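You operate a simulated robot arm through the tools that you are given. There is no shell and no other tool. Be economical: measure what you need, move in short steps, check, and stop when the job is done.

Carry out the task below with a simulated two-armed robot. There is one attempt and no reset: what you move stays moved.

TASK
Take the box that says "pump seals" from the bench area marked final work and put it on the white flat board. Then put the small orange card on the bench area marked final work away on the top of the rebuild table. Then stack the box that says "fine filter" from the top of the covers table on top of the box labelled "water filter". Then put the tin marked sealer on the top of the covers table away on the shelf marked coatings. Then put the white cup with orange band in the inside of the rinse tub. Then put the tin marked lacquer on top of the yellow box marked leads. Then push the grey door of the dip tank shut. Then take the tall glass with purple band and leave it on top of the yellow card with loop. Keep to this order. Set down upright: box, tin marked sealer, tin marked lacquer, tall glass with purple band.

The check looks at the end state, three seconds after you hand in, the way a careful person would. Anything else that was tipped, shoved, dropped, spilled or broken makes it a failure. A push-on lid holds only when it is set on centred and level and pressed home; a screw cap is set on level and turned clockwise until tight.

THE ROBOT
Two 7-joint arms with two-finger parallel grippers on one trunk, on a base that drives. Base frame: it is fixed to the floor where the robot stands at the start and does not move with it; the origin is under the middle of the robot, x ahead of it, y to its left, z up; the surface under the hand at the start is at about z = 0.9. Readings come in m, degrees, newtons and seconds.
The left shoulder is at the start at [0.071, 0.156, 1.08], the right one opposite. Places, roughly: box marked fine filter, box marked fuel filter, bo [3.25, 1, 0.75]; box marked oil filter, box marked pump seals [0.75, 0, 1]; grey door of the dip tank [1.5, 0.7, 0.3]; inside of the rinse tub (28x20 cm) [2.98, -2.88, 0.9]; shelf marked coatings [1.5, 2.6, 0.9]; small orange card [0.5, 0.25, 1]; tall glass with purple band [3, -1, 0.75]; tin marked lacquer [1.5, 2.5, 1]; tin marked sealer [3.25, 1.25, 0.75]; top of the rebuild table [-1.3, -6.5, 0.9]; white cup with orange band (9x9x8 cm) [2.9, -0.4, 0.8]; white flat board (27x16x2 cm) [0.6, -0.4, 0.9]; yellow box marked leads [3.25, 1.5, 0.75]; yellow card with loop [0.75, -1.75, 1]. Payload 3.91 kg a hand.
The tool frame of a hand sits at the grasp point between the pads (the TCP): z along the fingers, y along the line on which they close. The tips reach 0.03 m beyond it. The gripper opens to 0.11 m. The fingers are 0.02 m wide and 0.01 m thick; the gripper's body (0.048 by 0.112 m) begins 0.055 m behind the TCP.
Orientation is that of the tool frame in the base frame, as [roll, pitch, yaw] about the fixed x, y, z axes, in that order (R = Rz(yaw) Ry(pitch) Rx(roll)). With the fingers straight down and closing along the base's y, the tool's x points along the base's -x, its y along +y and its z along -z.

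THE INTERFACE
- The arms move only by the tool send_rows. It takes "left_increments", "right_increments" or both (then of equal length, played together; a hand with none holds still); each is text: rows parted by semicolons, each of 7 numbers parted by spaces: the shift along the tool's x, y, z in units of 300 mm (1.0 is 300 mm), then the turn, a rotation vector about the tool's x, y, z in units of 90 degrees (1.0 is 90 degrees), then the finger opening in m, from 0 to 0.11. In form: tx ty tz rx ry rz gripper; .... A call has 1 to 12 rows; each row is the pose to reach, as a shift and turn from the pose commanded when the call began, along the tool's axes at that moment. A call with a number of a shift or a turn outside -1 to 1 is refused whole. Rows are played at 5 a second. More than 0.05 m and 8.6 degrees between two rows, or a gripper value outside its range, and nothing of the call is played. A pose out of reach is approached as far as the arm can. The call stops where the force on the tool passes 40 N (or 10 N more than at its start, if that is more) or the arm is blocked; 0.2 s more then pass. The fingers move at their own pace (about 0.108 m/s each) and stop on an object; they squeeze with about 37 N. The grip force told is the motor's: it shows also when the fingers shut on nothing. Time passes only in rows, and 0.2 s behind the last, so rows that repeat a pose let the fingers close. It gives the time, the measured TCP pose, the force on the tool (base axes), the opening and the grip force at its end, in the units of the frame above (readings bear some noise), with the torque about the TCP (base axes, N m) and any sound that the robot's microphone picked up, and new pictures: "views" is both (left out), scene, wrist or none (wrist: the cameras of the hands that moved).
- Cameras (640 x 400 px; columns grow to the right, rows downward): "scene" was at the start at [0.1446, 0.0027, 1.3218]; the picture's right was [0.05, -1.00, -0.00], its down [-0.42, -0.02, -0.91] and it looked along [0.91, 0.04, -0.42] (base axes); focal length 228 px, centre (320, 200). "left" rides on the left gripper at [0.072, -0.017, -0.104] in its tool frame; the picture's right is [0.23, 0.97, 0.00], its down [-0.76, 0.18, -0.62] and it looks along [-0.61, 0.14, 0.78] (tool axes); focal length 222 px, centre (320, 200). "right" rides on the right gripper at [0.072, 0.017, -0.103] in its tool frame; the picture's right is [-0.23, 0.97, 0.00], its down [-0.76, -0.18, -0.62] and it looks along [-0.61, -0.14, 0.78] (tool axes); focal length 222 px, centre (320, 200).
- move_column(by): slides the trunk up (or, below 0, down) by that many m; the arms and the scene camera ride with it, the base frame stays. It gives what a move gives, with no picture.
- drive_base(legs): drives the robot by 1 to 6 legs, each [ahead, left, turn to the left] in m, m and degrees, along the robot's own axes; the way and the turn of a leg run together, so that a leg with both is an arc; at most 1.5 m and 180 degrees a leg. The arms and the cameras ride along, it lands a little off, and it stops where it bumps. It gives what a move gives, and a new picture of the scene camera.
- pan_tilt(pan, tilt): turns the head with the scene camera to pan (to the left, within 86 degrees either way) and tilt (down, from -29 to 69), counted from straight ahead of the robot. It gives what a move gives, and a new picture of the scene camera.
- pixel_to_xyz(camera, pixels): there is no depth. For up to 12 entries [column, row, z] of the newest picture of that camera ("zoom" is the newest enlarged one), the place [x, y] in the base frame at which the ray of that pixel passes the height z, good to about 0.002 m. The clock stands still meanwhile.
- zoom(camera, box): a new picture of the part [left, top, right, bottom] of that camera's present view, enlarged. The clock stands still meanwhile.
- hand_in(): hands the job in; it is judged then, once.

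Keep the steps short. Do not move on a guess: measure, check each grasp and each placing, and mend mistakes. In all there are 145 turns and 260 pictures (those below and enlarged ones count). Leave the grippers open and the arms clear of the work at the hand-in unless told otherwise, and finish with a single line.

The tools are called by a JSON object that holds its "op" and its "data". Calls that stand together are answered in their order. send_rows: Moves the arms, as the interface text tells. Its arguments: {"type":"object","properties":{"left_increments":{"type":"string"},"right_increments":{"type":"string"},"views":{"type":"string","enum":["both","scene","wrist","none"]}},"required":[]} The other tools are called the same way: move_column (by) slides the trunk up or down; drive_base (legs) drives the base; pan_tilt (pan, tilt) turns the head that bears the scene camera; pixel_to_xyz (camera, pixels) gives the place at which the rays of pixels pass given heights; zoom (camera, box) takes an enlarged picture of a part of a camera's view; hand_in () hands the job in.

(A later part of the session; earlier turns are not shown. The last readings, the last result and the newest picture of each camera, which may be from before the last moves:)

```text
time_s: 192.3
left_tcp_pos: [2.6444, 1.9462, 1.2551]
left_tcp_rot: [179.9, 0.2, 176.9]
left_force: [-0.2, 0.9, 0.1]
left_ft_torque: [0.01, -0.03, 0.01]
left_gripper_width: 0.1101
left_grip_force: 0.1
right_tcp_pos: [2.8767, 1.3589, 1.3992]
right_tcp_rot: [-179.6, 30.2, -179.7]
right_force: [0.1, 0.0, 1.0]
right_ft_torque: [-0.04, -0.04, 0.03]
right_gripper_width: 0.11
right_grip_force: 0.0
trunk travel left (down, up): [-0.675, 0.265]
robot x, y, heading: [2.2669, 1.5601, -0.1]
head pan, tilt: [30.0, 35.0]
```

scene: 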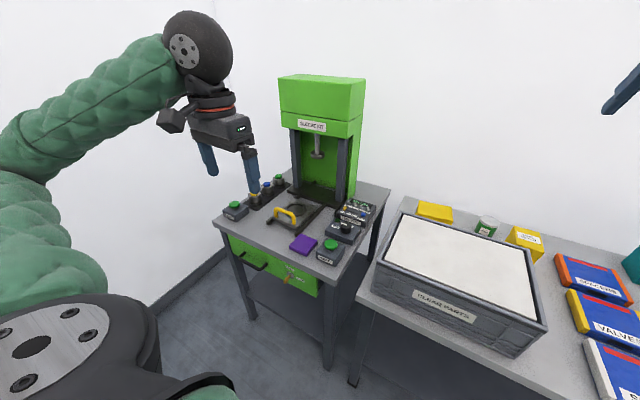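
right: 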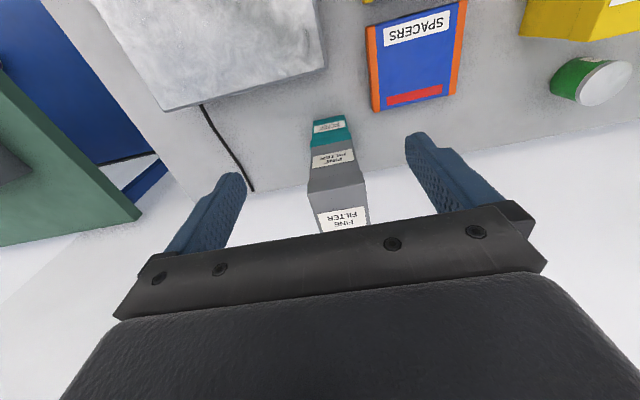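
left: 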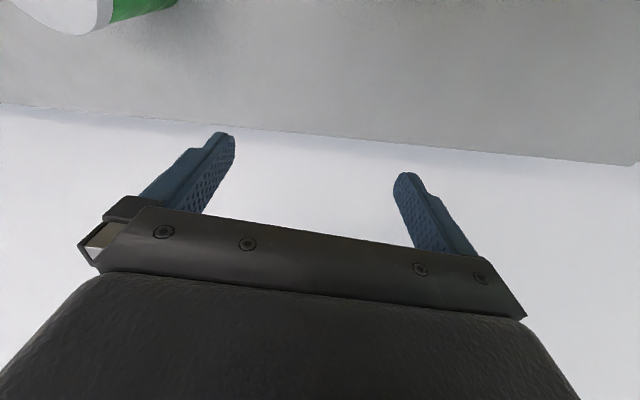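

The left hand is clear of the press. Driving forward 0.235 m and looking at the tin with the right wrist camera.

{"op": "drive_base", "data": {"legs": [[0.235, 0, 0]]}}

{"op": "send_rows", "data": {"right_increments": "0 0 0 0 0 0 0.11", "views": "wrist"}}

```text
time_s: 194.1
left_tcp_pos: [2.8792, 1.9455, 1.2555]
left_tcp_rot: [179.9, 0.1, 176.8]
left_force: [0.5, 0.3, -0.5]
left_ft_torque: [-0.03, 0.01, 0.02]
left_gripper_width: 0.1098
left_grip_force: 0.1
right_tcp_pos: [3.1104, 1.3602, 1.3992]
right_tcp_rot: [-179.5, 30.3, -179.7]
right_force: [0.1, 0.5, 0.3]
right_ft_torque: [0.01, 0.02, -0.01]
right_gripper_width: 0.11
right_grip_force: 0.0
trunk travel left (down, up): [-0.675, 0.265]
robot x, y, heading: [2.4967, 1.5614, -0.2]
head pan, tilt: [30.0, 35.0]
```

scene: 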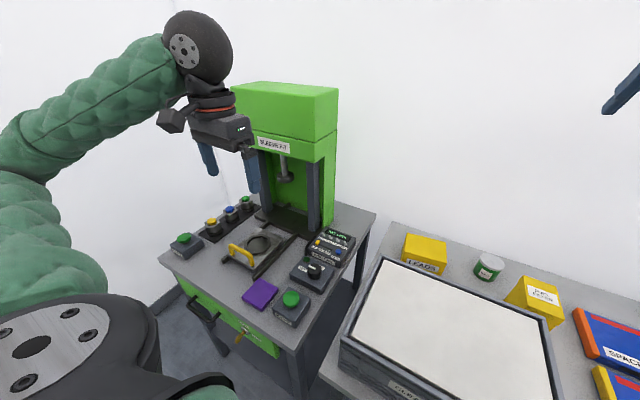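

```text
time_s: 194.5
left_tcp_pos: [2.878, 1.9443, 1.2555]
left_tcp_rot: [179.9, 0.1, 177.0]
left_force: [-0.6, 0.8, -0.4]
left_ft_torque: [0.0, -0.01, 0.01]
left_gripper_width: 0.1101
left_grip_force: 0.1
right_tcp_pos: [3.1101, 1.3589, 1.3998]
right_tcp_rot: [-179.5, 30.3, -179.7]
right_force: [-1.0, -0.3, 0.3]
right_ft_torque: [-0.01, -0.01, 0.0]
right_gripper_width: 0.1099
right_grip_force: 0.0
trunk travel left (down, up): [-0.675, 0.265]
robot x, y, heading: [2.5021, 1.5592, -0.1]
head pan, tilt: [30.0, 35.0]
```

right: 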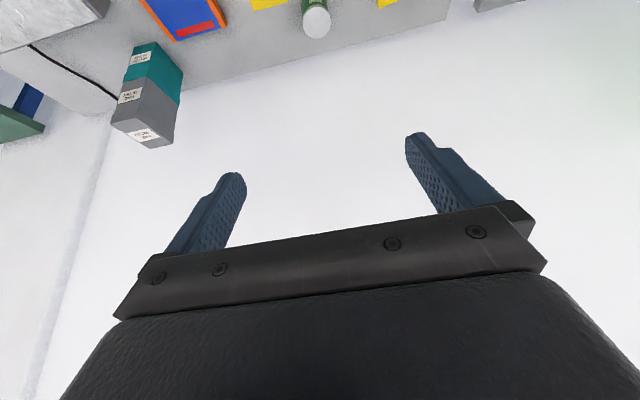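

Moving to above the tin at z ≈ 1.25 first.

{"op": "send_rows", "data": {"right_increments": "-0.056 0.003 0.115 0 0 0 0.11; -0.112 0.007 0.23 0 0 0 0.11; -0.168 0.01 0.346 0 0 0 0.11; -0.224 0.013 0.462 0 0 0 0.11; -0.28 0.016 0.577 0 0 0 0.11; -0.336 0.02 0.692 0 0 0 0.11; -0.392 0.023 0.808 0 0 0 0.11", "views": "both"}}

```text
time_s: 196.1
left_tcp_pos: [2.8817, 1.946, 1.2538]
left_tcp_rot: [-180.0, 0.0, 176.7]
left_force: [-0.1, 0.1, 0.0]
left_ft_torque: [-0.05, 0.01, 0.03]
left_gripper_width: 0.11
left_grip_force: 0.1
right_tcp_pos: [3.3396, 1.3634, 1.2462]
right_tcp_rot: [-179.4, 30.3, -179.7]
right_force: [1.0, 0.0, 0.2]
right_ft_torque: [-0.03, 0.03, -0.02]
right_gripper_width: 0.1101
right_grip_force: 0.0
trunk travel left (down, up): [-0.675, 0.265]
robot x, y, heading: [2.5003, 1.5621, -0.1]
head pan, tilt: [30.0, 35.0]
```

scene: 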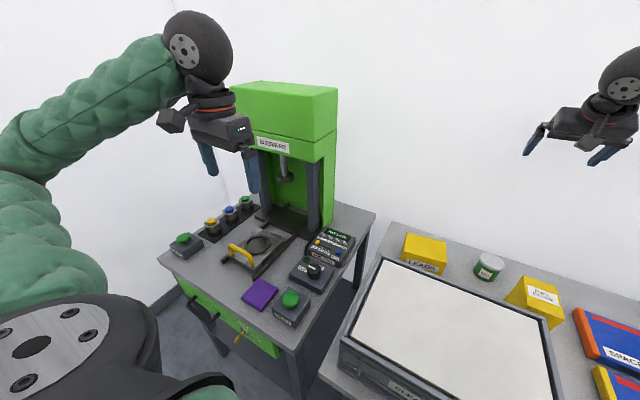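
right: 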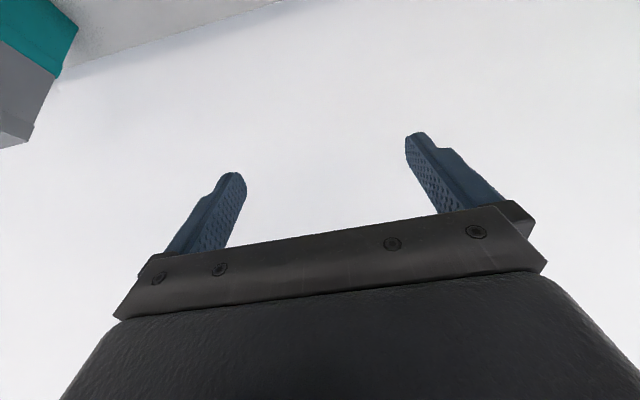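

Panning the head to watch, and remeasuring the tin.

{"op": "pan_tilt", "data": {"pan": -8, "tilt": 35}}

{"op": "zoom", "data": {"camera": "scene", "box": [200, 120, 400, 245]}}

```text
time_s: 197.1
left_tcp_pos: [2.8808, 1.9458, 1.2547]
left_tcp_rot: [179.9, 0.1, 176.9]
left_force: [0.4, -0.1, 0.4]
left_ft_torque: [-0.03, -0.02, -0.02]
left_gripper_width: 0.1099
left_grip_force: 0.1
right_tcp_pos: [3.336, 1.3661, 1.2472]
right_tcp_rot: [-179.4, 30.3, -179.7]
right_force: [-0.2, -0.3, -0.9]
right_ft_torque: [-0.01, -0.01, 0.03]
right_gripper_width: 0.11
right_grip_force: 0.0
trunk travel left (down, up): [-0.675, 0.265]
robot x, y, heading: [2.4979, 1.5582, -0.1]
head pan, tilt: [-8.0, 35.0]
```

scene: 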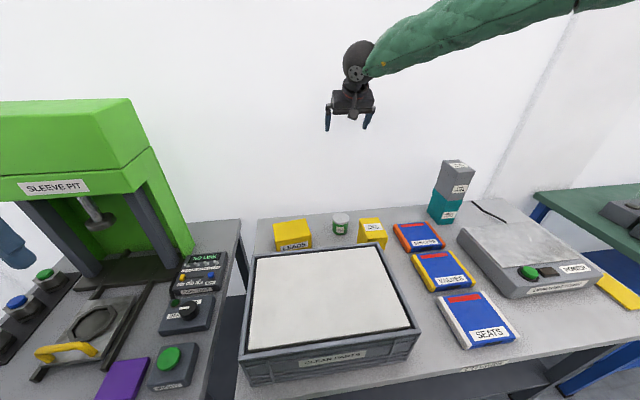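

```text
3.20 times, centred on (300, 182) of scene
```

zoom: 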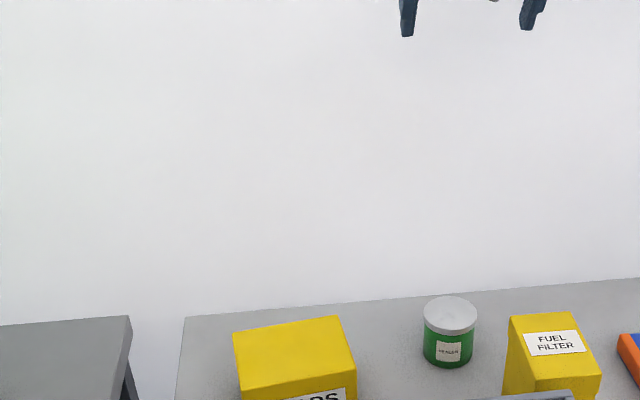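

{"op": "pixel_to_xyz", "data": {"camera": "zoom", "pixels": [[450, 313, 0.87], [424, 316, 0.87], [477, 316, 0.87], [447, 367, 0.8], [510, 316, 0.91], [506, 392, 0.83], [577, 313, 0.91]]}}

```text
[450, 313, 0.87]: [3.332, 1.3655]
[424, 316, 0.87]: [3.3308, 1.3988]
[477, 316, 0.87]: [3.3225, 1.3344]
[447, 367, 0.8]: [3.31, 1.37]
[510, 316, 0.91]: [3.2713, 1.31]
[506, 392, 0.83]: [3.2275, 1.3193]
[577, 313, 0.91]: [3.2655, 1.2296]
```

The tin is at (3.332, 1.3655). The fuel filter's left side (y ≈ 1.31) is near, so I yaw the hand 15° to approach from the left side, while descending to z ≈ 1.05.

{"op": "send_rows", "data": {"right_increments": "0.057 0 0.095 0.014 0 0.024 0.11; 0.115 0 0.19 0.028 0 0.048 0.11; 0.172 0 0.285 0.042 0 0.072 0.11; 0.23 0 0.38 0.056 0 0.096 0.11; 0.287 0 0.476 0.07 0 0.12 0.11; 0.345 0 0.571 0.084 0 0.144 0.11; 0.345 0 0.571 0.084 0 0.144 0.11"}}

```text
time_s: 198.7
left_tcp_pos: [2.8782, 1.9454, 1.2553]
left_tcp_rot: [180.0, 0.1, 176.9]
left_force: [-0.7, -0.4, 0.4]
left_ft_torque: [-0.01, 0.0, -0.02]
left_gripper_width: 0.11
left_grip_force: 0.0
right_tcp_pos: [3.3322, 1.3634, 1.0482]
right_tcp_rot: [-179.6, 30.5, 165.1]
right_force: [0.5, 0.9, -0.3]
right_ft_torque: [0.02, -0.02, -0.04]
right_gripper_width: 0.1098
right_grip_force: 0.1
trunk travel left (down, up): [-0.675, 0.265]
robot x, y, heading: [2.5008, 1.5572, -0.0]
head pan, tilt: [-8.0, 35.0]
```

scene: 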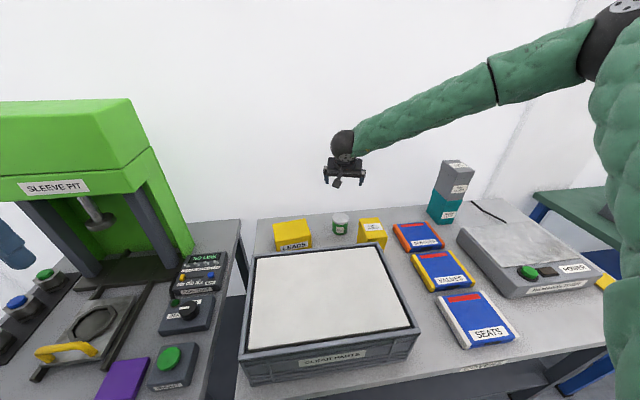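
right: 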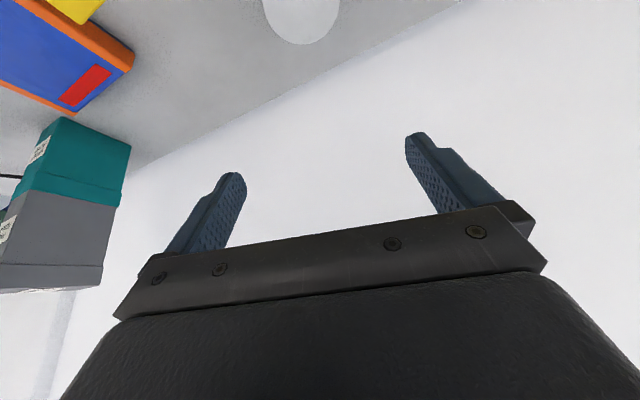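

The right elbow is high and clear. Descending vertically to about z 0.86 and checking.

{"op": "send_rows", "data": {"right_increments": "0.064 0.007 0.108 0 0 0 0.11; 0.127 0.007 0.216 0 0 0 0.11; 0.19 0.007 0.324 0 0 0 0.11; 0.255 0.007 0.432 0 0 0 0.11; 0.318 0.007 0.54 0 0 0 0.11; 0.318 0.007 0.54 0 0 0 0.11"}}

{"op": "zoom", "data": {"camera": "scene", "box": [270, 140, 450, 260]}}

```text
time_s: 200.1
left_tcp_pos: [2.8795, 1.9459, 1.2561]
left_tcp_rot: [180.0, 0.1, 176.9]
left_force: [0.7, 0.7, 0.2]
left_ft_torque: [0.0, 0.01, 0.0]
left_gripper_width: 0.1102
left_grip_force: 0.0
right_tcp_pos: [3.3104, 1.3334, 0.9018]
right_tcp_rot: [-179.6, 30.4, 165.3]
right_force: [3.0, 3.1, 11.3]
right_ft_torque: [0.69, -0.34, -0.09]
right_gripper_width: 0.1097
right_grip_force: 0.0
right hand out of reach, approached as far as the arm can: row 3, 4, 5, 6
trunk travel left (down, up): [-0.675, 0.265]
robot x, y, heading: [2.5004, 1.5637, -0.2]
head pan, tilt: [-8.0, 35.0]
```

scene: 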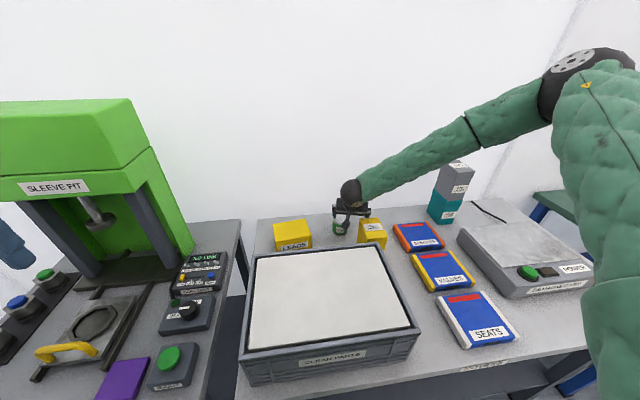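
right: 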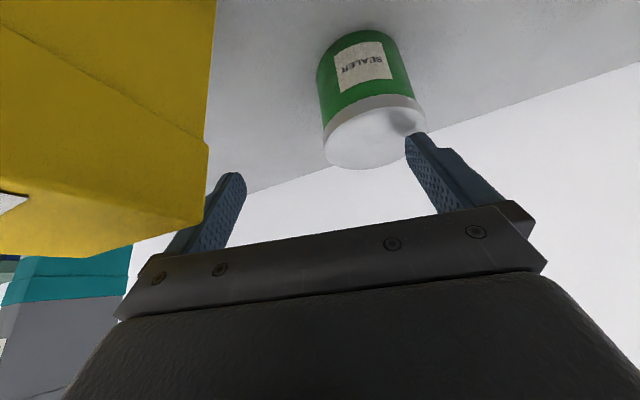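

```text
3.33 times, centred on (360, 200) of scene
```

zoom: 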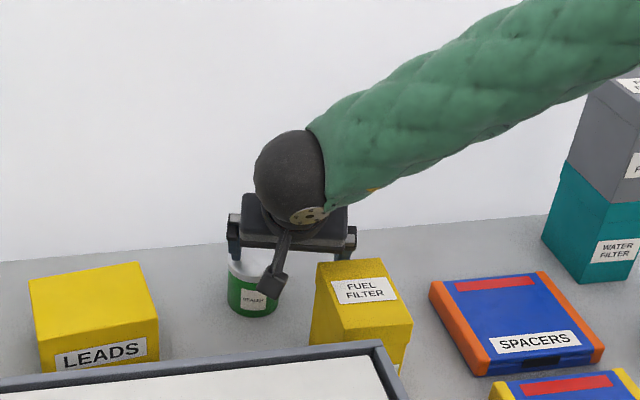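

The arm ran out of reach and drifted, with a finger over the lid. Backing straight up at once.

{"op": "send_rows", "data": {"right_increments": "-0.05 0 -0.086 0 0 0 0.11; -0.11 0 -0.19 0 0 0 0.11; -0.17 0 -0.29 0 0 0 0.11; -0.22 0 -0.38 0 0 0 0.11; -0.27 0 -0.46 0 0 0 0.11"}}

{"op": "zoom", "data": {"camera": "scene", "box": [270, 140, 450, 260]}}

```text
time_s: 201.3
left_tcp_pos: [2.8798, 1.9449, 1.255]
left_tcp_rot: [-179.9, 0.1, 176.9]
left_force: [1.1, 1.1, -0.8]
left_ft_torque: [0.02, -0.03, 0.04]
left_gripper_width: 0.1099
left_grip_force: 0.0
right_tcp_pos: [3.3108, 1.3335, 1.0598]
right_tcp_rot: [-179.5, 30.4, 165.4]
right_force: [0.1, -0.1, 0.3]
right_ft_torque: [0.02, -0.01, 0.01]
right_gripper_width: 0.11
right_grip_force: 0.1
trunk travel left (down, up): [-0.675, 0.265]
robot x, y, heading: [2.5014, 1.5599, -0.2]
head pan, tilt: [-8.0, 35.0]
```

scene: 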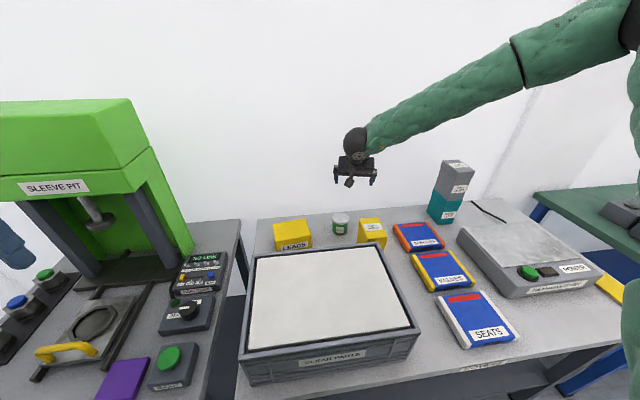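
right: 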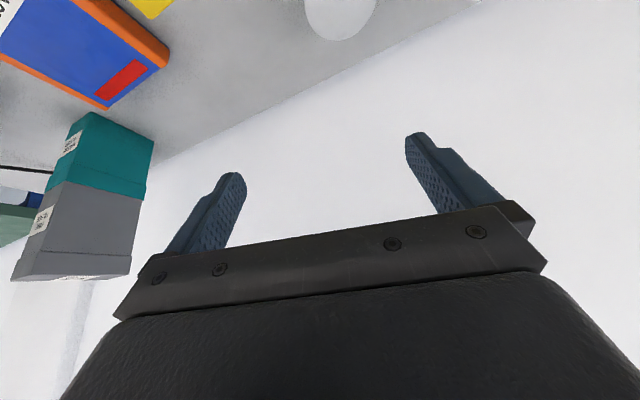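

```text
3.33 times, centred on (360, 200) of scene
```

zoom: 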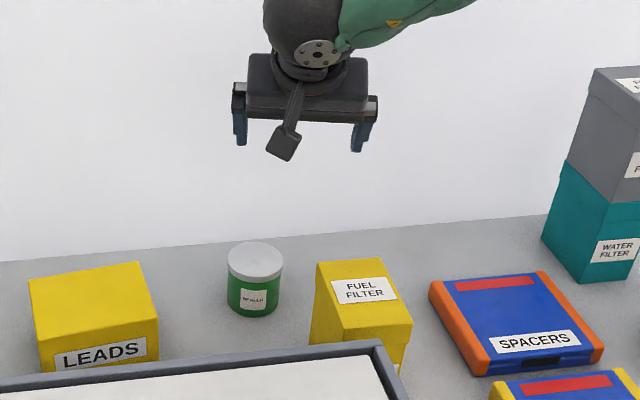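

Everything still stands. I'll bring the tin into the right hand's better sector: trunk down 0.13, base left 0.1 m.

{"op": "drive_base", "data": {"legs": [[0.0, 0.1, 0]]}}

{"op": "move_column", "data": {"by": -0.1}}

```text
time_s: 202.4
left_tcp_pos: [2.8799, 2.0467, 1.254]
left_tcp_rot: [180.0, 0.0, 176.8]
left_force: [-0.8, 0.4, 0.2]
left_ft_torque: [-0.01, -0.01, 0.02]
left_gripper_width: 0.1099
left_grip_force: 0.0
right_tcp_pos: [3.31, 1.4342, 1.0618]
right_tcp_rot: [-179.5, 30.4, 165.3]
right_force: [0.2, 0.1, 0.3]
right_ft_torque: [-0.02, 0.04, -0.03]
right_gripper_width: 0.1102
right_grip_force: 0.1
trunk travel left (down, up): [-0.675, 0.265]
robot x, y, heading: [2.5026, 1.6618, -0.4]
head pan, tilt: [-8.0, 35.0]
```

scene: 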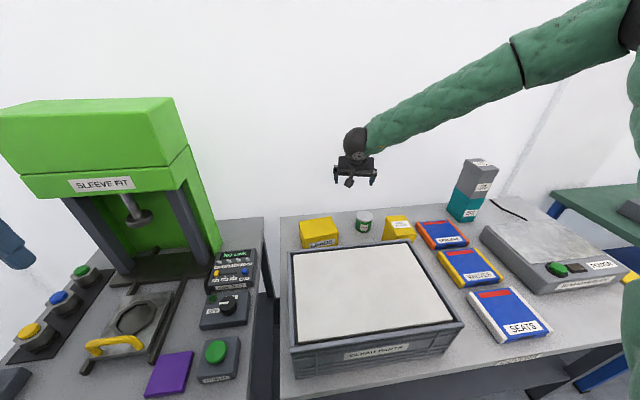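

```text
time_s: 203.8
left_tcp_pos: [2.8794, 2.0462, 1.1551]
left_tcp_rot: [179.9, 0.1, 176.8]
left_force: [-0.7, 0.4, 0.1]
left_ft_torque: [0.0, 0.0, -0.02]
left_gripper_width: 0.1101
left_grip_force: 0.1
right_tcp_pos: [3.3108, 1.432, 0.9598]
right_tcp_rot: [-179.5, 30.4, 165.2]
right_force: [-1.5, -0.5, 0.6]
right_ft_torque: [-0.01, 0.04, 0.02]
right_gripper_width: 0.1099
right_grip_force: 0.0
trunk travel left (down, up): [-0.575, 0.365]
robot x, y, heading: [2.5041, 1.6608, 0.2]
head pan, tilt: [-8.0, 35.0]
```

Moving over the tin at z ≈ 0.98.

{"op": "send_rows", "data": {"right_increments": "-0.047 -0.065 0.002 0 0 0 0.11; -0.094 -0.13 0.004 0 0 0 0.11; -0.141 -0.196 0.005 0 0 0 0.11; -0.141 -0.196 0.005 0 0 0 0.11"}}

{"op": "zoom", "data": {"camera": "scene", "box": [300, 120, 480, 250]}}

```text
time_s: 204.8
left_tcp_pos: [2.8791, 2.0481, 1.1546]
left_tcp_rot: [180.0, 0.2, 176.8]
left_force: [0.6, -0.2, -0.2]
left_ft_torque: [0.0, 0.0, 0.01]
left_gripper_width: 0.11
left_grip_force: 0.0
right_tcp_pos: [3.3317, 1.3677, 0.9816]
right_tcp_rot: [-179.5, 30.4, 165.2]
right_force: [-0.2, -0.4, -0.6]
right_ft_torque: [0.02, 0.0, 0.02]
right_gripper_width: 0.11
right_grip_force: 0.2
trunk travel left (down, up): [-0.575, 0.365]
robot x, y, heading: [2.5007, 1.6595, -0.1]
head pan, tilt: [-8.0, 35.0]
```

scene: 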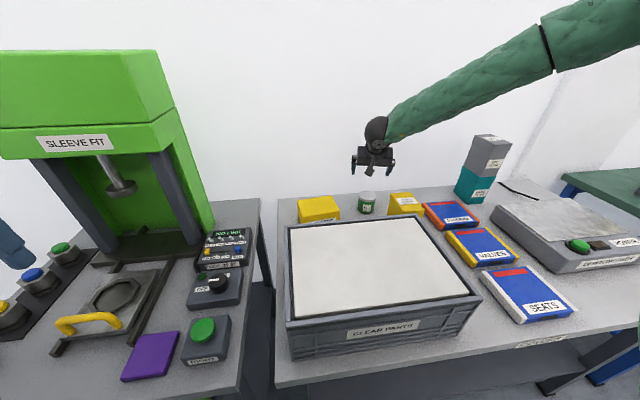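
right: 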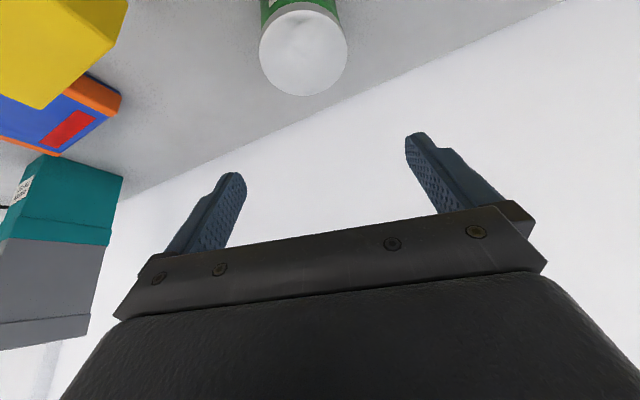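

```text
3.08 times, centred on (390, 185) of scene
```

zoom: 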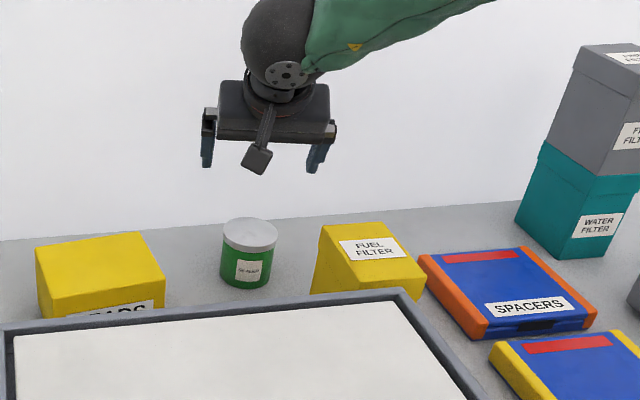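

{"op": "pixel_to_xyz", "data": {"camera": "right", "pixels": [[304, 53, 0.87], [260, 56, 0.87], [347, 47, 0.87], [304, 95, 0.87], [125, 10, 0.92], [40, 109, 0.92]]}}

```text
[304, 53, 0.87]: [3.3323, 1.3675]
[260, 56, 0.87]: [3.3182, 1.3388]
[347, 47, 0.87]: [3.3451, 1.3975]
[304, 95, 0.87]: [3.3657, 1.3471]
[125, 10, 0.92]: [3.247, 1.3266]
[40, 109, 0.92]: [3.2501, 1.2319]
```

The tin lies right under the grasp point. Descending to z ≈ 0.851.

{"op": "send_rows", "data": {"right_increments": "0.06 0.01 0.1 0 0 0 0.11; 0.12 0.01 0.2 0 0 0 0.11; 0.17 0.01 0.29 0 0 0 0.11; 0.219 0.01 0.374 0 0 0 0.11; 0.219 0.01 0.374 0 0 0 0.11"}}

{"op": "zoom", "data": {"camera": "scene", "box": [300, 120, 480, 250]}}

```text
time_s: 206.0
left_tcp_pos: [2.879, 2.045, 1.1555]
left_tcp_rot: [-180.0, 0.1, 176.8]
left_force: [-0.2, 0.5, -0.4]
left_ft_torque: [-0.01, -0.04, -0.02]
left_gripper_width: 0.1098
left_grip_force: 0.1
right_tcp_pos: [3.3318, 1.3702, 0.8513]
right_tcp_rot: [-179.6, 30.5, 165.1]
right_force: [-0.2, 0.2, 0.2]
right_ft_torque: [0.0, 0.0, -0.01]
right_gripper_width: 0.11
right_grip_force: 0.0
trunk travel left (down, up): [-0.575, 0.365]
robot x, y, heading: [2.4995, 1.659, -0.1]
head pan, tilt: [-8.0, 35.0]
```

scene: 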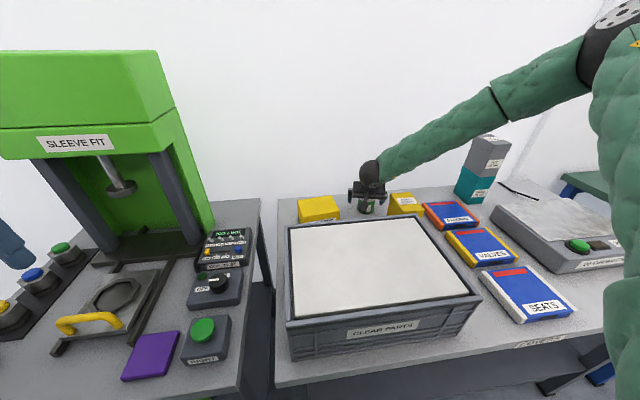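
right: 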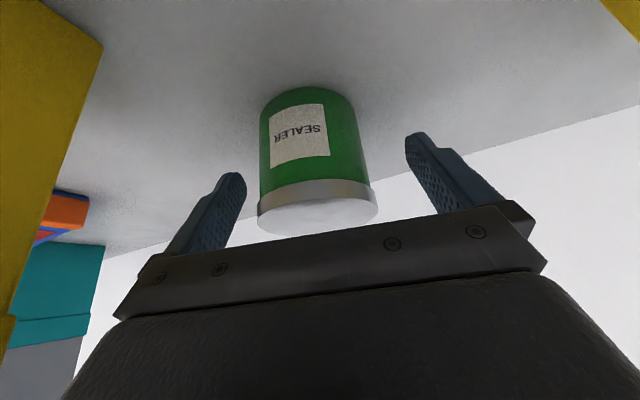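

```text
3.08 times, centred on (390, 185) of scene
```

zoom: 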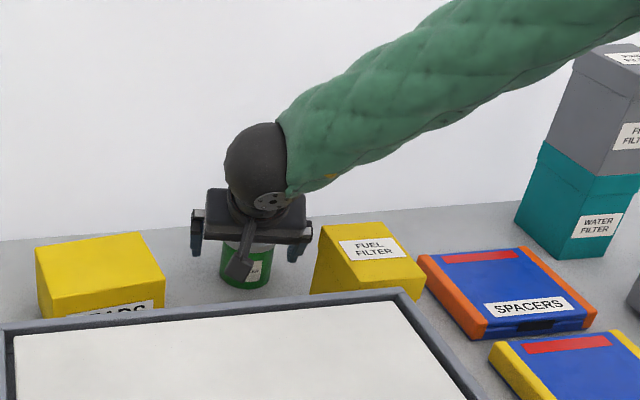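

The tin is between the fingers with no contact. Closing and lifting.

{"op": "send_rows", "data": {"right_increments": "0 0 0 0 0 0 0.05; 0 0 0 0 0 0 0.04; 0 0 0 0 0 0 0.04; -0.03 0 -0.05 0 0 0 0.04; -0.09 0 -0.15 0 0 0 0.04; -0.16 0 -0.27 0 0 0 0.04; -0.236 0 -0.402 0 0 0 0.04; -0.3 0 -0.52 0 0 0 0.04"}}

```text
time_s: 207.8
left_tcp_pos: [2.879, 2.0459, 1.1562]
left_tcp_rot: [-180.0, 0.1, 176.8]
left_force: [0.4, 0.3, 0.2]
left_ft_torque: [0.01, -0.04, 0.01]
left_gripper_width: 0.11
left_grip_force: 0.0
right_tcp_pos: [3.3301, 1.3703, 1.0326]
right_tcp_rot: [-179.6, 30.5, 165.4]
right_force: [-0.7, -0.5, -2.0]
right_ft_torque: [0.03, 0.02, -0.02]
right_gripper_width: 0.0674
right_grip_force: 36.9
trunk travel left (down, up): [-0.575, 0.365]
robot x, y, heading: [2.5037, 1.6648, -0.0]
head pan, tilt: [-8.0, 35.0]
```

scene: 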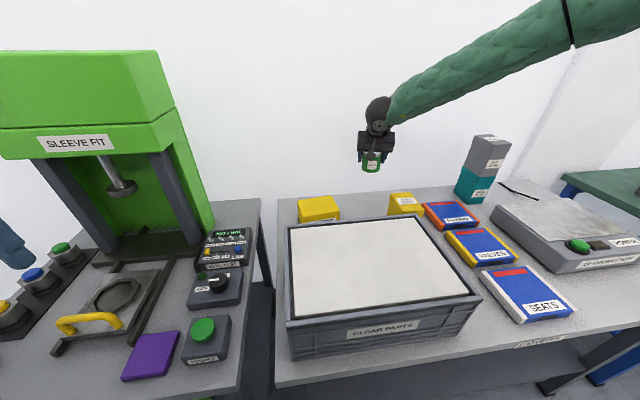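
right: 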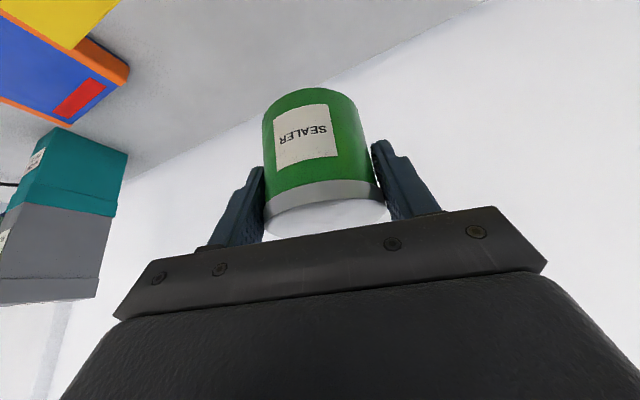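

Gripped (0.067 m). Raising the trunk 0.1, then backing away from the table.

{"op": "move_column", "data": {"by": 0.1}}

{"op": "drive_base", "data": {"legs": [[-0.65, 0, 0], [0, -0.35, 0], [0, 0, 45], [0, 0, 45]]}}

{"op": "pan_tilt", "data": {"pan": 0, "tilt": 20}}

```text
time_s: 209.1
left_tcp_pos: [2.8807, 2.0473, 1.2553]
left_tcp_rot: [179.9, 0.1, 176.8]
left_force: [-0.5, -0.4, 0.3]
left_ft_torque: [-0.02, -0.04, -0.02]
left_gripper_width: 0.1102
left_grip_force: 0.1
right_tcp_pos: [3.332, 1.3712, 1.1296]
right_tcp_rot: [-179.6, 30.4, 165.3]
right_force: [0.2, 0.1, -2.7]
right_ft_torque: [0.01, 0.01, 0.02]
right_gripper_width: 0.0674
right_grip_force: 37.1
trunk travel left (down, up): [-0.675, 0.265]
robot x, y, heading: [2.5033, 1.6635, -0.1]
head pan, tilt: [-8.0, 35.0]
```

```text
time_s: 211.9
left_tcp_pos: [2.3809, 2.0392, 1.2529]
left_tcp_rot: [-179.8, 0.0, 175.5]
left_force: [1.1, 0.8, 0.0]
left_ft_torque: [-0.02, -0.02, -0.02]
left_gripper_width: 0.11
left_grip_force: 0.0
right_tcp_pos: [2.8253, 1.3653, 1.131]
right_tcp_rot: [-179.6, 30.4, 164.8]
right_force: [0.4, -0.4, -1.7]
right_ft_torque: [-0.01, 0.0, -0.02]
right_gripper_width: 0.0673
right_grip_force: 36.8
trunk travel left (down, up): [-0.675, 0.265]
robot x, y, heading: [1.9969, 1.6625, -0.6]
head pan, tilt: [-8.0, 35.0]
stopped in leg 1: the robot was blocked; the commanded pose is now the measured one
```

scene: 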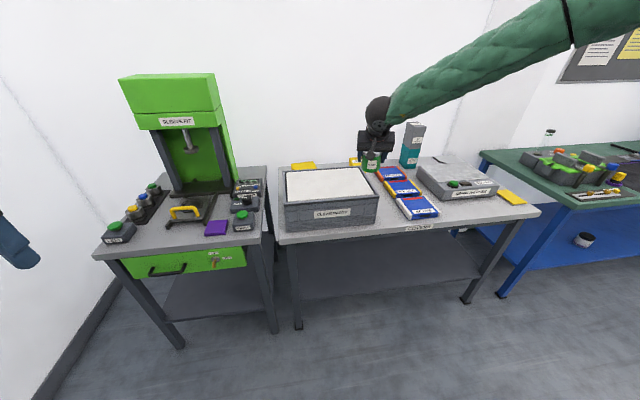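

```text
time_s: 212.7
left_tcp_pos: [2.3813, 2.0405, 1.2528]
left_tcp_rot: [-179.9, -0.2, 175.8]
left_force: [0.0, 0.0, 0.1]
left_ft_torque: [-0.01, -0.06, 0.02]
left_gripper_width: 0.11
left_grip_force: 0.1
right_tcp_pos: [2.8288, 1.3658, 1.1289]
right_tcp_rot: [-179.4, 30.3, 164.9]
right_force: [-0.6, -0.2, -2.5]
right_ft_torque: [-0.01, 0.02, -0.05]
right_gripper_width: 0.0672
right_grip_force: 37.4
trunk travel left (down, up): [-0.675, 0.265]
robot x, y, heading: [1.9973, 1.6621, -0.5]
head pan, tilt: [0.0, 20.0]
```

scene: 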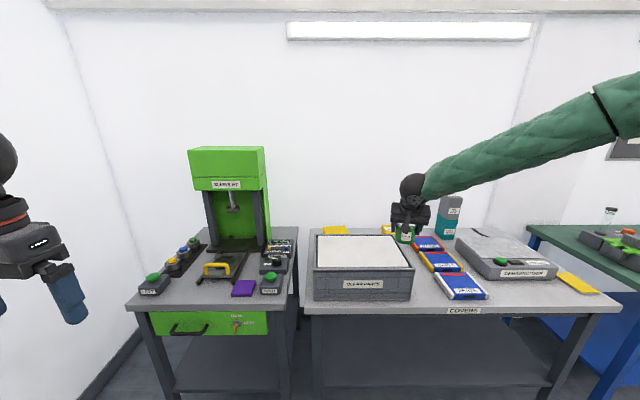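

Blocked: the left elbow has likely met the rack post at (2.06, 2.42). I move straight away to the right and check the rack.

{"op": "drive_base", "data": {"legs": [[0.02, -0.35, 0]]}}

{"op": "pan_tilt", "data": {"pan": 86, "tilt": 12}}

```text
time_s: 213.3
left_tcp_pos: [2.381, 2.0399, 1.253]
left_tcp_rot: [-179.9, -0.1, 175.6]
left_force: [-0.5, -0.9, 0.8]
left_ft_torque: [0.0, -0.02, 0.03]
left_gripper_width: 0.1099
left_grip_force: 0.0
right_tcp_pos: [2.8249, 1.3634, 1.1316]
right_tcp_rot: [-179.7, 30.4, 164.8]
right_force: [-0.3, 0.1, -1.3]
right_ft_torque: [0.0, 0.02, -0.02]
right_gripper_width: 0.0673
right_grip_force: 36.9
trunk travel left (down, up): [-0.675, 0.265]
robot x, y, heading: [1.9957, 1.6649, -0.8]
head pan, tilt: [0.0, 20.0]
stopped in leg 1: the robot was blocked; the commanded pose is now the measured one
```

scene: 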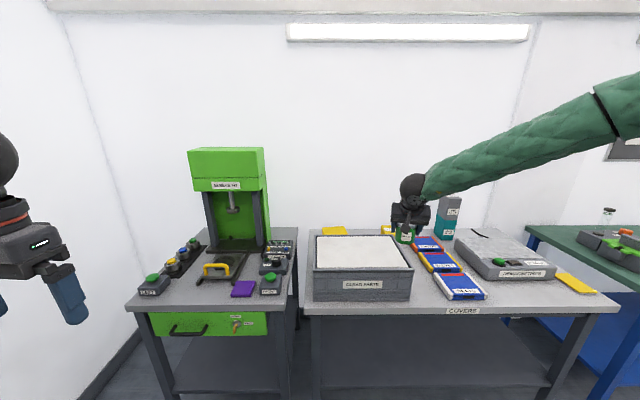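

```text
time_s: 214.9
left_tcp_pos: [2.3807, 2.0396, 1.2523]
left_tcp_rot: [-179.8, -0.2, 175.8]
left_force: [-0.2, 1.4, -0.6]
left_ft_torque: [0.0, 0.0, 0.01]
left_gripper_width: 0.1102
left_grip_force: 0.0
right_tcp_pos: [2.8267, 1.3661, 1.1299]
right_tcp_rot: [-179.4, 30.4, 164.9]
right_force: [0.7, 0.2, -2.1]
right_ft_torque: [0.03, -0.01, 0.0]
right_gripper_width: 0.0674
right_grip_force: 36.8
trunk travel left (down, up): [-0.675, 0.265]
robot x, y, heading: [1.9955, 1.6613, -0.4]
head pan, tilt: [85.9, 12.0]
```

scene: 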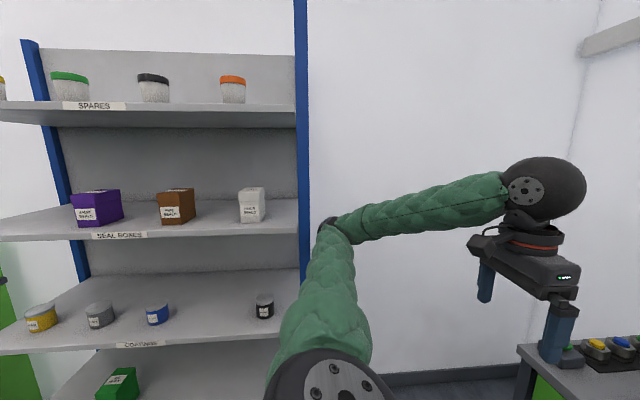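

The elbow touches the post's side. Moving forward (+x) first to free it.

{"op": "drive_base", "data": {"legs": [[0.15, 0, 0.5]]}}

```text
time_s: 216.3
left_tcp_pos: [2.5238, 2.0446, 1.254]
left_tcp_rot: [-179.8, -0.1, 176.3]
left_force: [0.6, -0.2, 0.7]
left_ft_torque: [-0.03, 0.03, 0.02]
left_gripper_width: 0.11
left_grip_force: 0.1
right_tcp_pos: [2.9763, 1.374, 1.1316]
right_tcp_rot: [-179.6, 30.4, 165.3]
right_force: [0.8, -0.3, -1.6]
right_ft_torque: [0.03, 0.0, -0.02]
right_gripper_width: 0.0672
right_grip_force: 36.8
trunk travel left (down, up): [-0.675, 0.265]
robot x, y, heading: [2.146, 1.6569, 0.1]
head pan, tilt: [85.9, 12.0]
```

scene: 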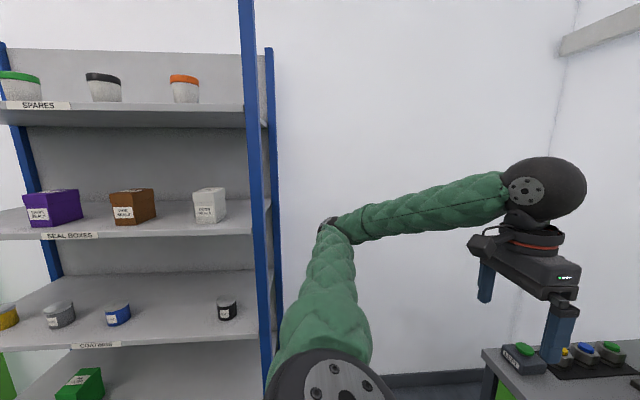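

Free; the shelf contents stand. Moving right, back, then turning left to face the rack.

{"op": "drive_base", "data": {"legs": [[0, -0.4, 0], [-0.25, 0, 0], [0, 0, 45], [0, 0, 45]]}}

{"op": "pan_tilt", "data": {"pan": 0, "tilt": 20}}

{"op": "zoom", "data": {"camera": "scene", "box": [140, 80, 480, 290]}}

```text
time_s: 224.4
left_tcp_pos: [1.5076, 1.6377, 1.2539]
left_tcp_rot: [-179.8, 0.0, -93.4]
left_force: [-0.1, -0.2, 0.0]
left_ft_torque: [0.01, -0.01, -0.02]
left_gripper_width: 0.1102
left_grip_force: 0.0
right_tcp_pos: [2.1751, 2.0951, 1.1313]
right_tcp_rot: [-179.6, 30.5, -104.2]
right_force: [-0.1, 0.6, -1.8]
right_ft_torque: [-0.02, 0.01, 0.0]
right_gripper_width: 0.0673
right_grip_force: 36.7
trunk travel left (down, up): [-0.675, 0.265]
robot x, y, heading: [1.8921, 1.2591, 90.3]
head pan, tilt: [85.9, 12.0]
```

scene: 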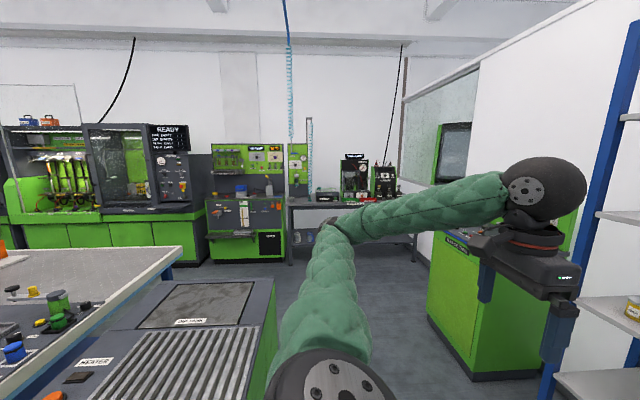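

```text
time_s: 226.0
left_tcp_pos: [1.5079, 1.638, 1.2541]
left_tcp_rot: [-179.9, -0.1, -93.4]
left_force: [-0.4, 0.6, -0.3]
left_ft_torque: [0.04, 0.01, -0.02]
left_gripper_width: 0.1101
left_grip_force: 0.1
right_tcp_pos: [2.1749, 2.0944, 1.1318]
right_tcp_rot: [-179.6, 30.5, -104.2]
right_force: [0.5, 0.3, -3.0]
right_ft_torque: [-0.03, -0.02, -0.01]
right_gripper_width: 0.0671
right_grip_force: 37.2
trunk travel left (down, up): [-0.675, 0.265]
robot x, y, heading: [1.8964, 1.2637, 90.4]
head pan, tilt: [0.0, 20.0]
```

scene: 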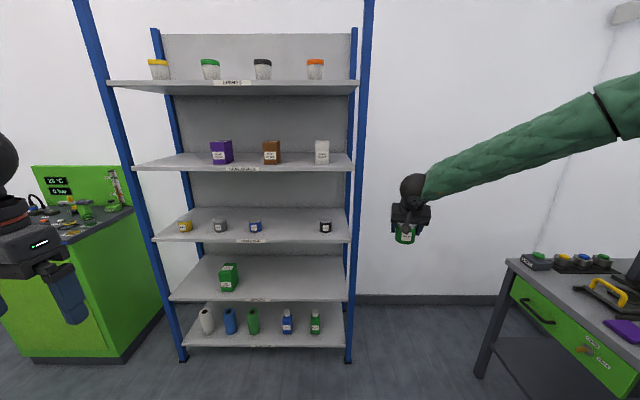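

```text
1.88 times, centred on (310, 185) of scene
```

zoom: 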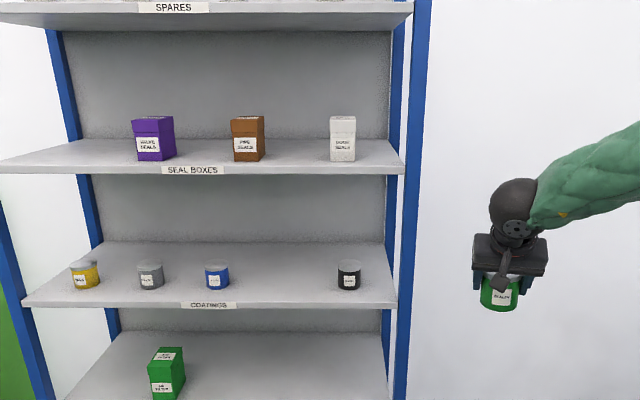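

Free space lies between the blue and the black tins. Measuring the shelf from here.

{"op": "pixel_to_xyz", "data": {"camera": "scene", "pixels": [[348, 362, 0], [184, 361, 0], [290, 239, 0.87], [290, 239, 0.89], [290, 239, 0.91], [255, 232, 0.9], [325, 233, 0.9], [290, 232, 0.9], [349, 239, 0.9], [350, 171, 1.25], [350, 171, 1.23], [220, 231, 0.9]]}}

{"op": "zoom", "data": {"camera": "scene", "box": [150, 150, 370, 260]}}

```text
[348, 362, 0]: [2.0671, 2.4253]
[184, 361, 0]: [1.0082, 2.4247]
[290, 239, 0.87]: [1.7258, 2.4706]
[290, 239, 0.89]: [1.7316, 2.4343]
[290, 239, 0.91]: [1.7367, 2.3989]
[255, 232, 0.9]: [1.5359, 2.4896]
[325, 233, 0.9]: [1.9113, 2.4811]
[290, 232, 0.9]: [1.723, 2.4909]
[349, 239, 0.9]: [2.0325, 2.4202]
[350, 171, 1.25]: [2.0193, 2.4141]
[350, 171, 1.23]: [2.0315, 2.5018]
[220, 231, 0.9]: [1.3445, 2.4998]
```

```text
2.91 times, centred on (260, 205) of scene
```

zoom: 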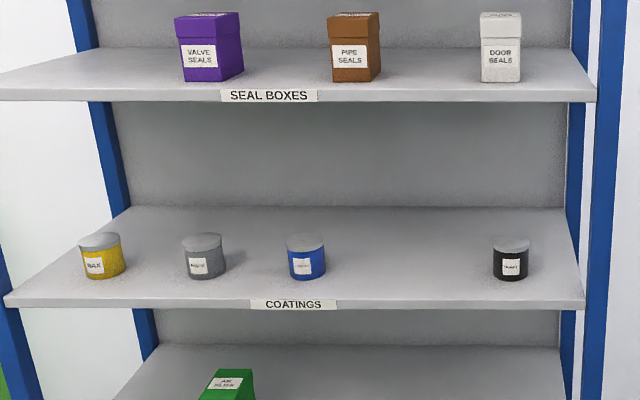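

The rack hasn't moved. Place target: (1.73, 2.475) on the coatings shelf. Strafing left 0.445, forward 0.2, and lowering the trunk to bring the tin just above shelf height, still outside the rack.

{"op": "drive_base", "data": {"legs": [[0, 0.445, -0.4], [0.2, 0, 0]]}}

{"op": "move_column", "data": {"by": -0.15}}

{"op": "pan_tilt", "data": {"pan": -20, "tilt": 25}}

```text
time_s: 227.9
left_tcp_pos: [1.2866, 1.6971, 1.2501]
left_tcp_rot: [-179.8, -0.4, -92.2]
left_force: [0.1, 1.6, -1.0]
left_ft_torque: [-0.09, -0.01, -0.01]
left_gripper_width: 0.1098
left_grip_force: 0.0
right_tcp_pos: [1.9476, 2.1653, 1.1259]
right_tcp_rot: [-179.6, 30.1, -103.1]
right_force: [0.2, 2.2, -2.6]
right_ft_torque: [-0.08, 0.02, 0.01]
right_gripper_width: 0.0673
right_grip_force: 36.6
trunk travel left (down, up): [-0.675, 0.265]
robot x, y, heading: [1.679, 1.3187, 91.7]
head pan, tilt: [0.0, 20.0]
stopped in leg 1: the robot was blocked; the commanded pose is now the measured one
```

scene: 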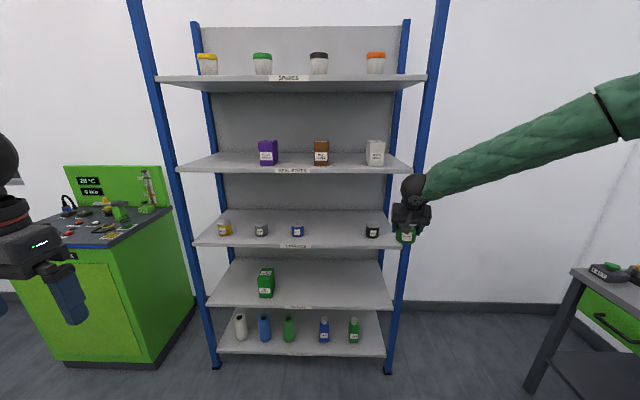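

```text
time_s: 229.7
left_tcp_pos: [1.2873, 1.6878, 1.1031]
left_tcp_rot: [-179.8, 0.0, -92.2]
left_force: [-0.4, 0.1, 0.3]
left_ft_torque: [0.02, -0.03, 0.01]
left_gripper_width: 0.1101
left_grip_force: 0.1
right_tcp_pos: [1.9462, 2.1583, 0.9836]
right_tcp_rot: [-179.7, 30.6, -103.2]
right_force: [-1.1, 0.8, -2.8]
right_ft_torque: [0.0, 0.02, -0.03]
right_gripper_width: 0.0672
right_grip_force: 36.3
trunk travel left (down, up): [-0.525, 0.415]
robot x, y, heading: [1.6785, 1.3195, 91.5]
head pan, tilt: [0.0, 20.0]
```

```text
time_s: 230.5
left_tcp_pos: [1.2867, 1.6882, 1.1028]
left_tcp_rot: [-179.8, 0.0, -92.2]
left_force: [-0.7, 0.4, 0.6]
left_ft_torque: [-0.02, 0.01, 0.0]
left_gripper_width: 0.1101
left_grip_force: 0.0
right_tcp_pos: [1.946, 2.1584, 0.9812]
right_tcp_rot: [-179.7, 30.6, -103.3]
right_force: [0.3, -0.2, -2.1]
right_ft_torque: [-0.01, -0.02, 0.0]
right_gripper_width: 0.0675
right_grip_force: 36.8
trunk travel left (down, up): [-0.525, 0.415]
robot x, y, heading: [1.6793, 1.3221, 91.4]
head pan, tilt: [-20.0, 25.0]
```

scene: 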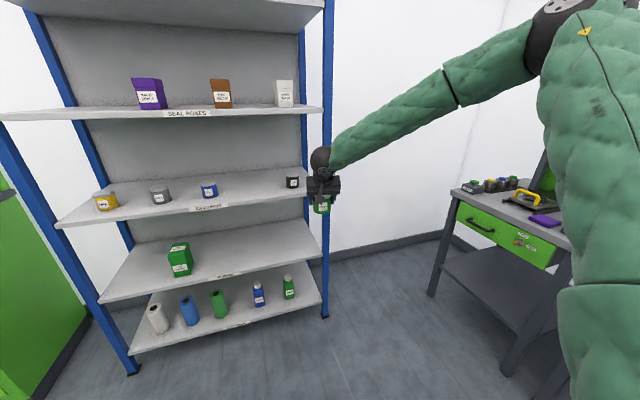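

The base's left side met the dip tank's corner. I move forward 0.2 first (hand stays outside the shelf), then left.

{"op": "drive_base", "data": {"legs": [[0.2, 0, -0.7]]}}

{"op": "drive_base", "data": {"legs": [[0, 0.2, 0]]}}

```text
time_s: 232.1
left_tcp_pos: [1.2862, 1.8915, 1.1043]
left_tcp_rot: [-179.9, -0.1, -92.7]
left_force: [-0.3, 0.6, 0.2]
left_ft_torque: [-0.02, -0.02, -0.02]
left_gripper_width: 0.11
left_grip_force: 0.0
right_tcp_pos: [1.9501, 2.3564, 0.9817]
right_tcp_rot: [-179.7, 30.4, -103.9]
right_force: [0.6, 0.5, -1.7]
right_ft_torque: [-0.01, 0.01, -0.01]
right_gripper_width: 0.0675
right_grip_force: 37.1
trunk travel left (down, up): [-0.525, 0.415]
robot x, y, heading: [1.6728, 1.5183, 91.0]
head pan, tilt: [-20.0, 25.0]
```

scene: 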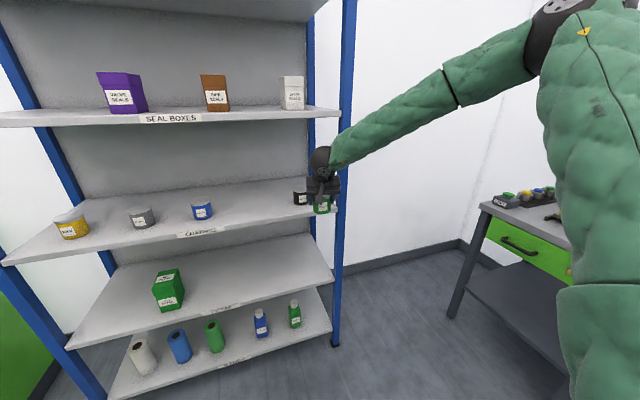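

```text
time_s: 233.7
left_tcp_pos: [1.083, 1.8862, 1.1029]
left_tcp_rot: [-179.8, 0.0, -92.6]
left_force: [0.0, -1.0, 0.2]
left_ft_torque: [0.02, -0.01, 0.02]
left_gripper_width: 0.11
left_grip_force: 0.1
right_tcp_pos: [1.7439, 2.3515, 0.9819]
right_tcp_rot: [-179.6, 30.5, -103.6]
right_force: [-0.3, -0.1, -1.7]
right_ft_torque: [-0.04, 0.01, -0.01]
right_gripper_width: 0.0673
right_grip_force: 37.2
trunk travel left (down, up): [-0.525, 0.415]
robot x, y, heading: [1.4745, 1.5197, 91.4]
head pan, tilt: [-20.0, 25.0]
```

scene: 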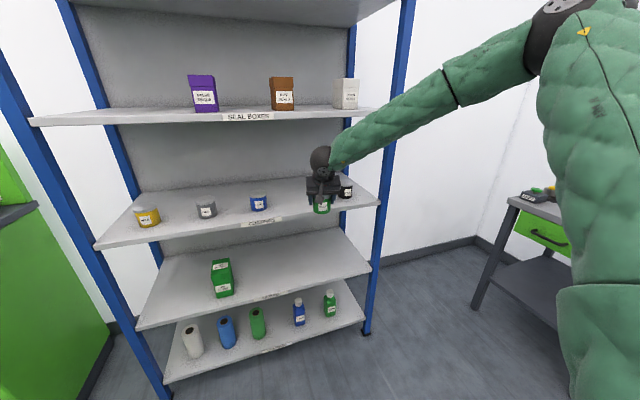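

{"op": "pixel_to_xyz", "data": {"camera": "scene", "pixels": [[322, 147, 1.15], [322, 147, 1.18], [322, 147, 1.2], [322, 147, 1.22], [345, 124, 1.22], [345, 124, 1.25]]}}

{"op": "zoom", "data": {"camera": "scene", "box": [270, 100, 400, 230]}}

```text
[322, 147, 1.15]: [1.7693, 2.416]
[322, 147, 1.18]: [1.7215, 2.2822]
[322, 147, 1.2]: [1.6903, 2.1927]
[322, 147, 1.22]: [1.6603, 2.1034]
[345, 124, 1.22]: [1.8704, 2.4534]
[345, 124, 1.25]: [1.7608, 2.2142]
```

```text
3.08 times, centred on (335, 165) of scene
```

zoom: 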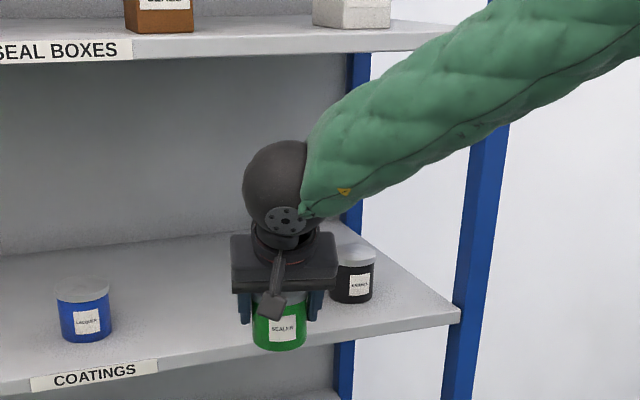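

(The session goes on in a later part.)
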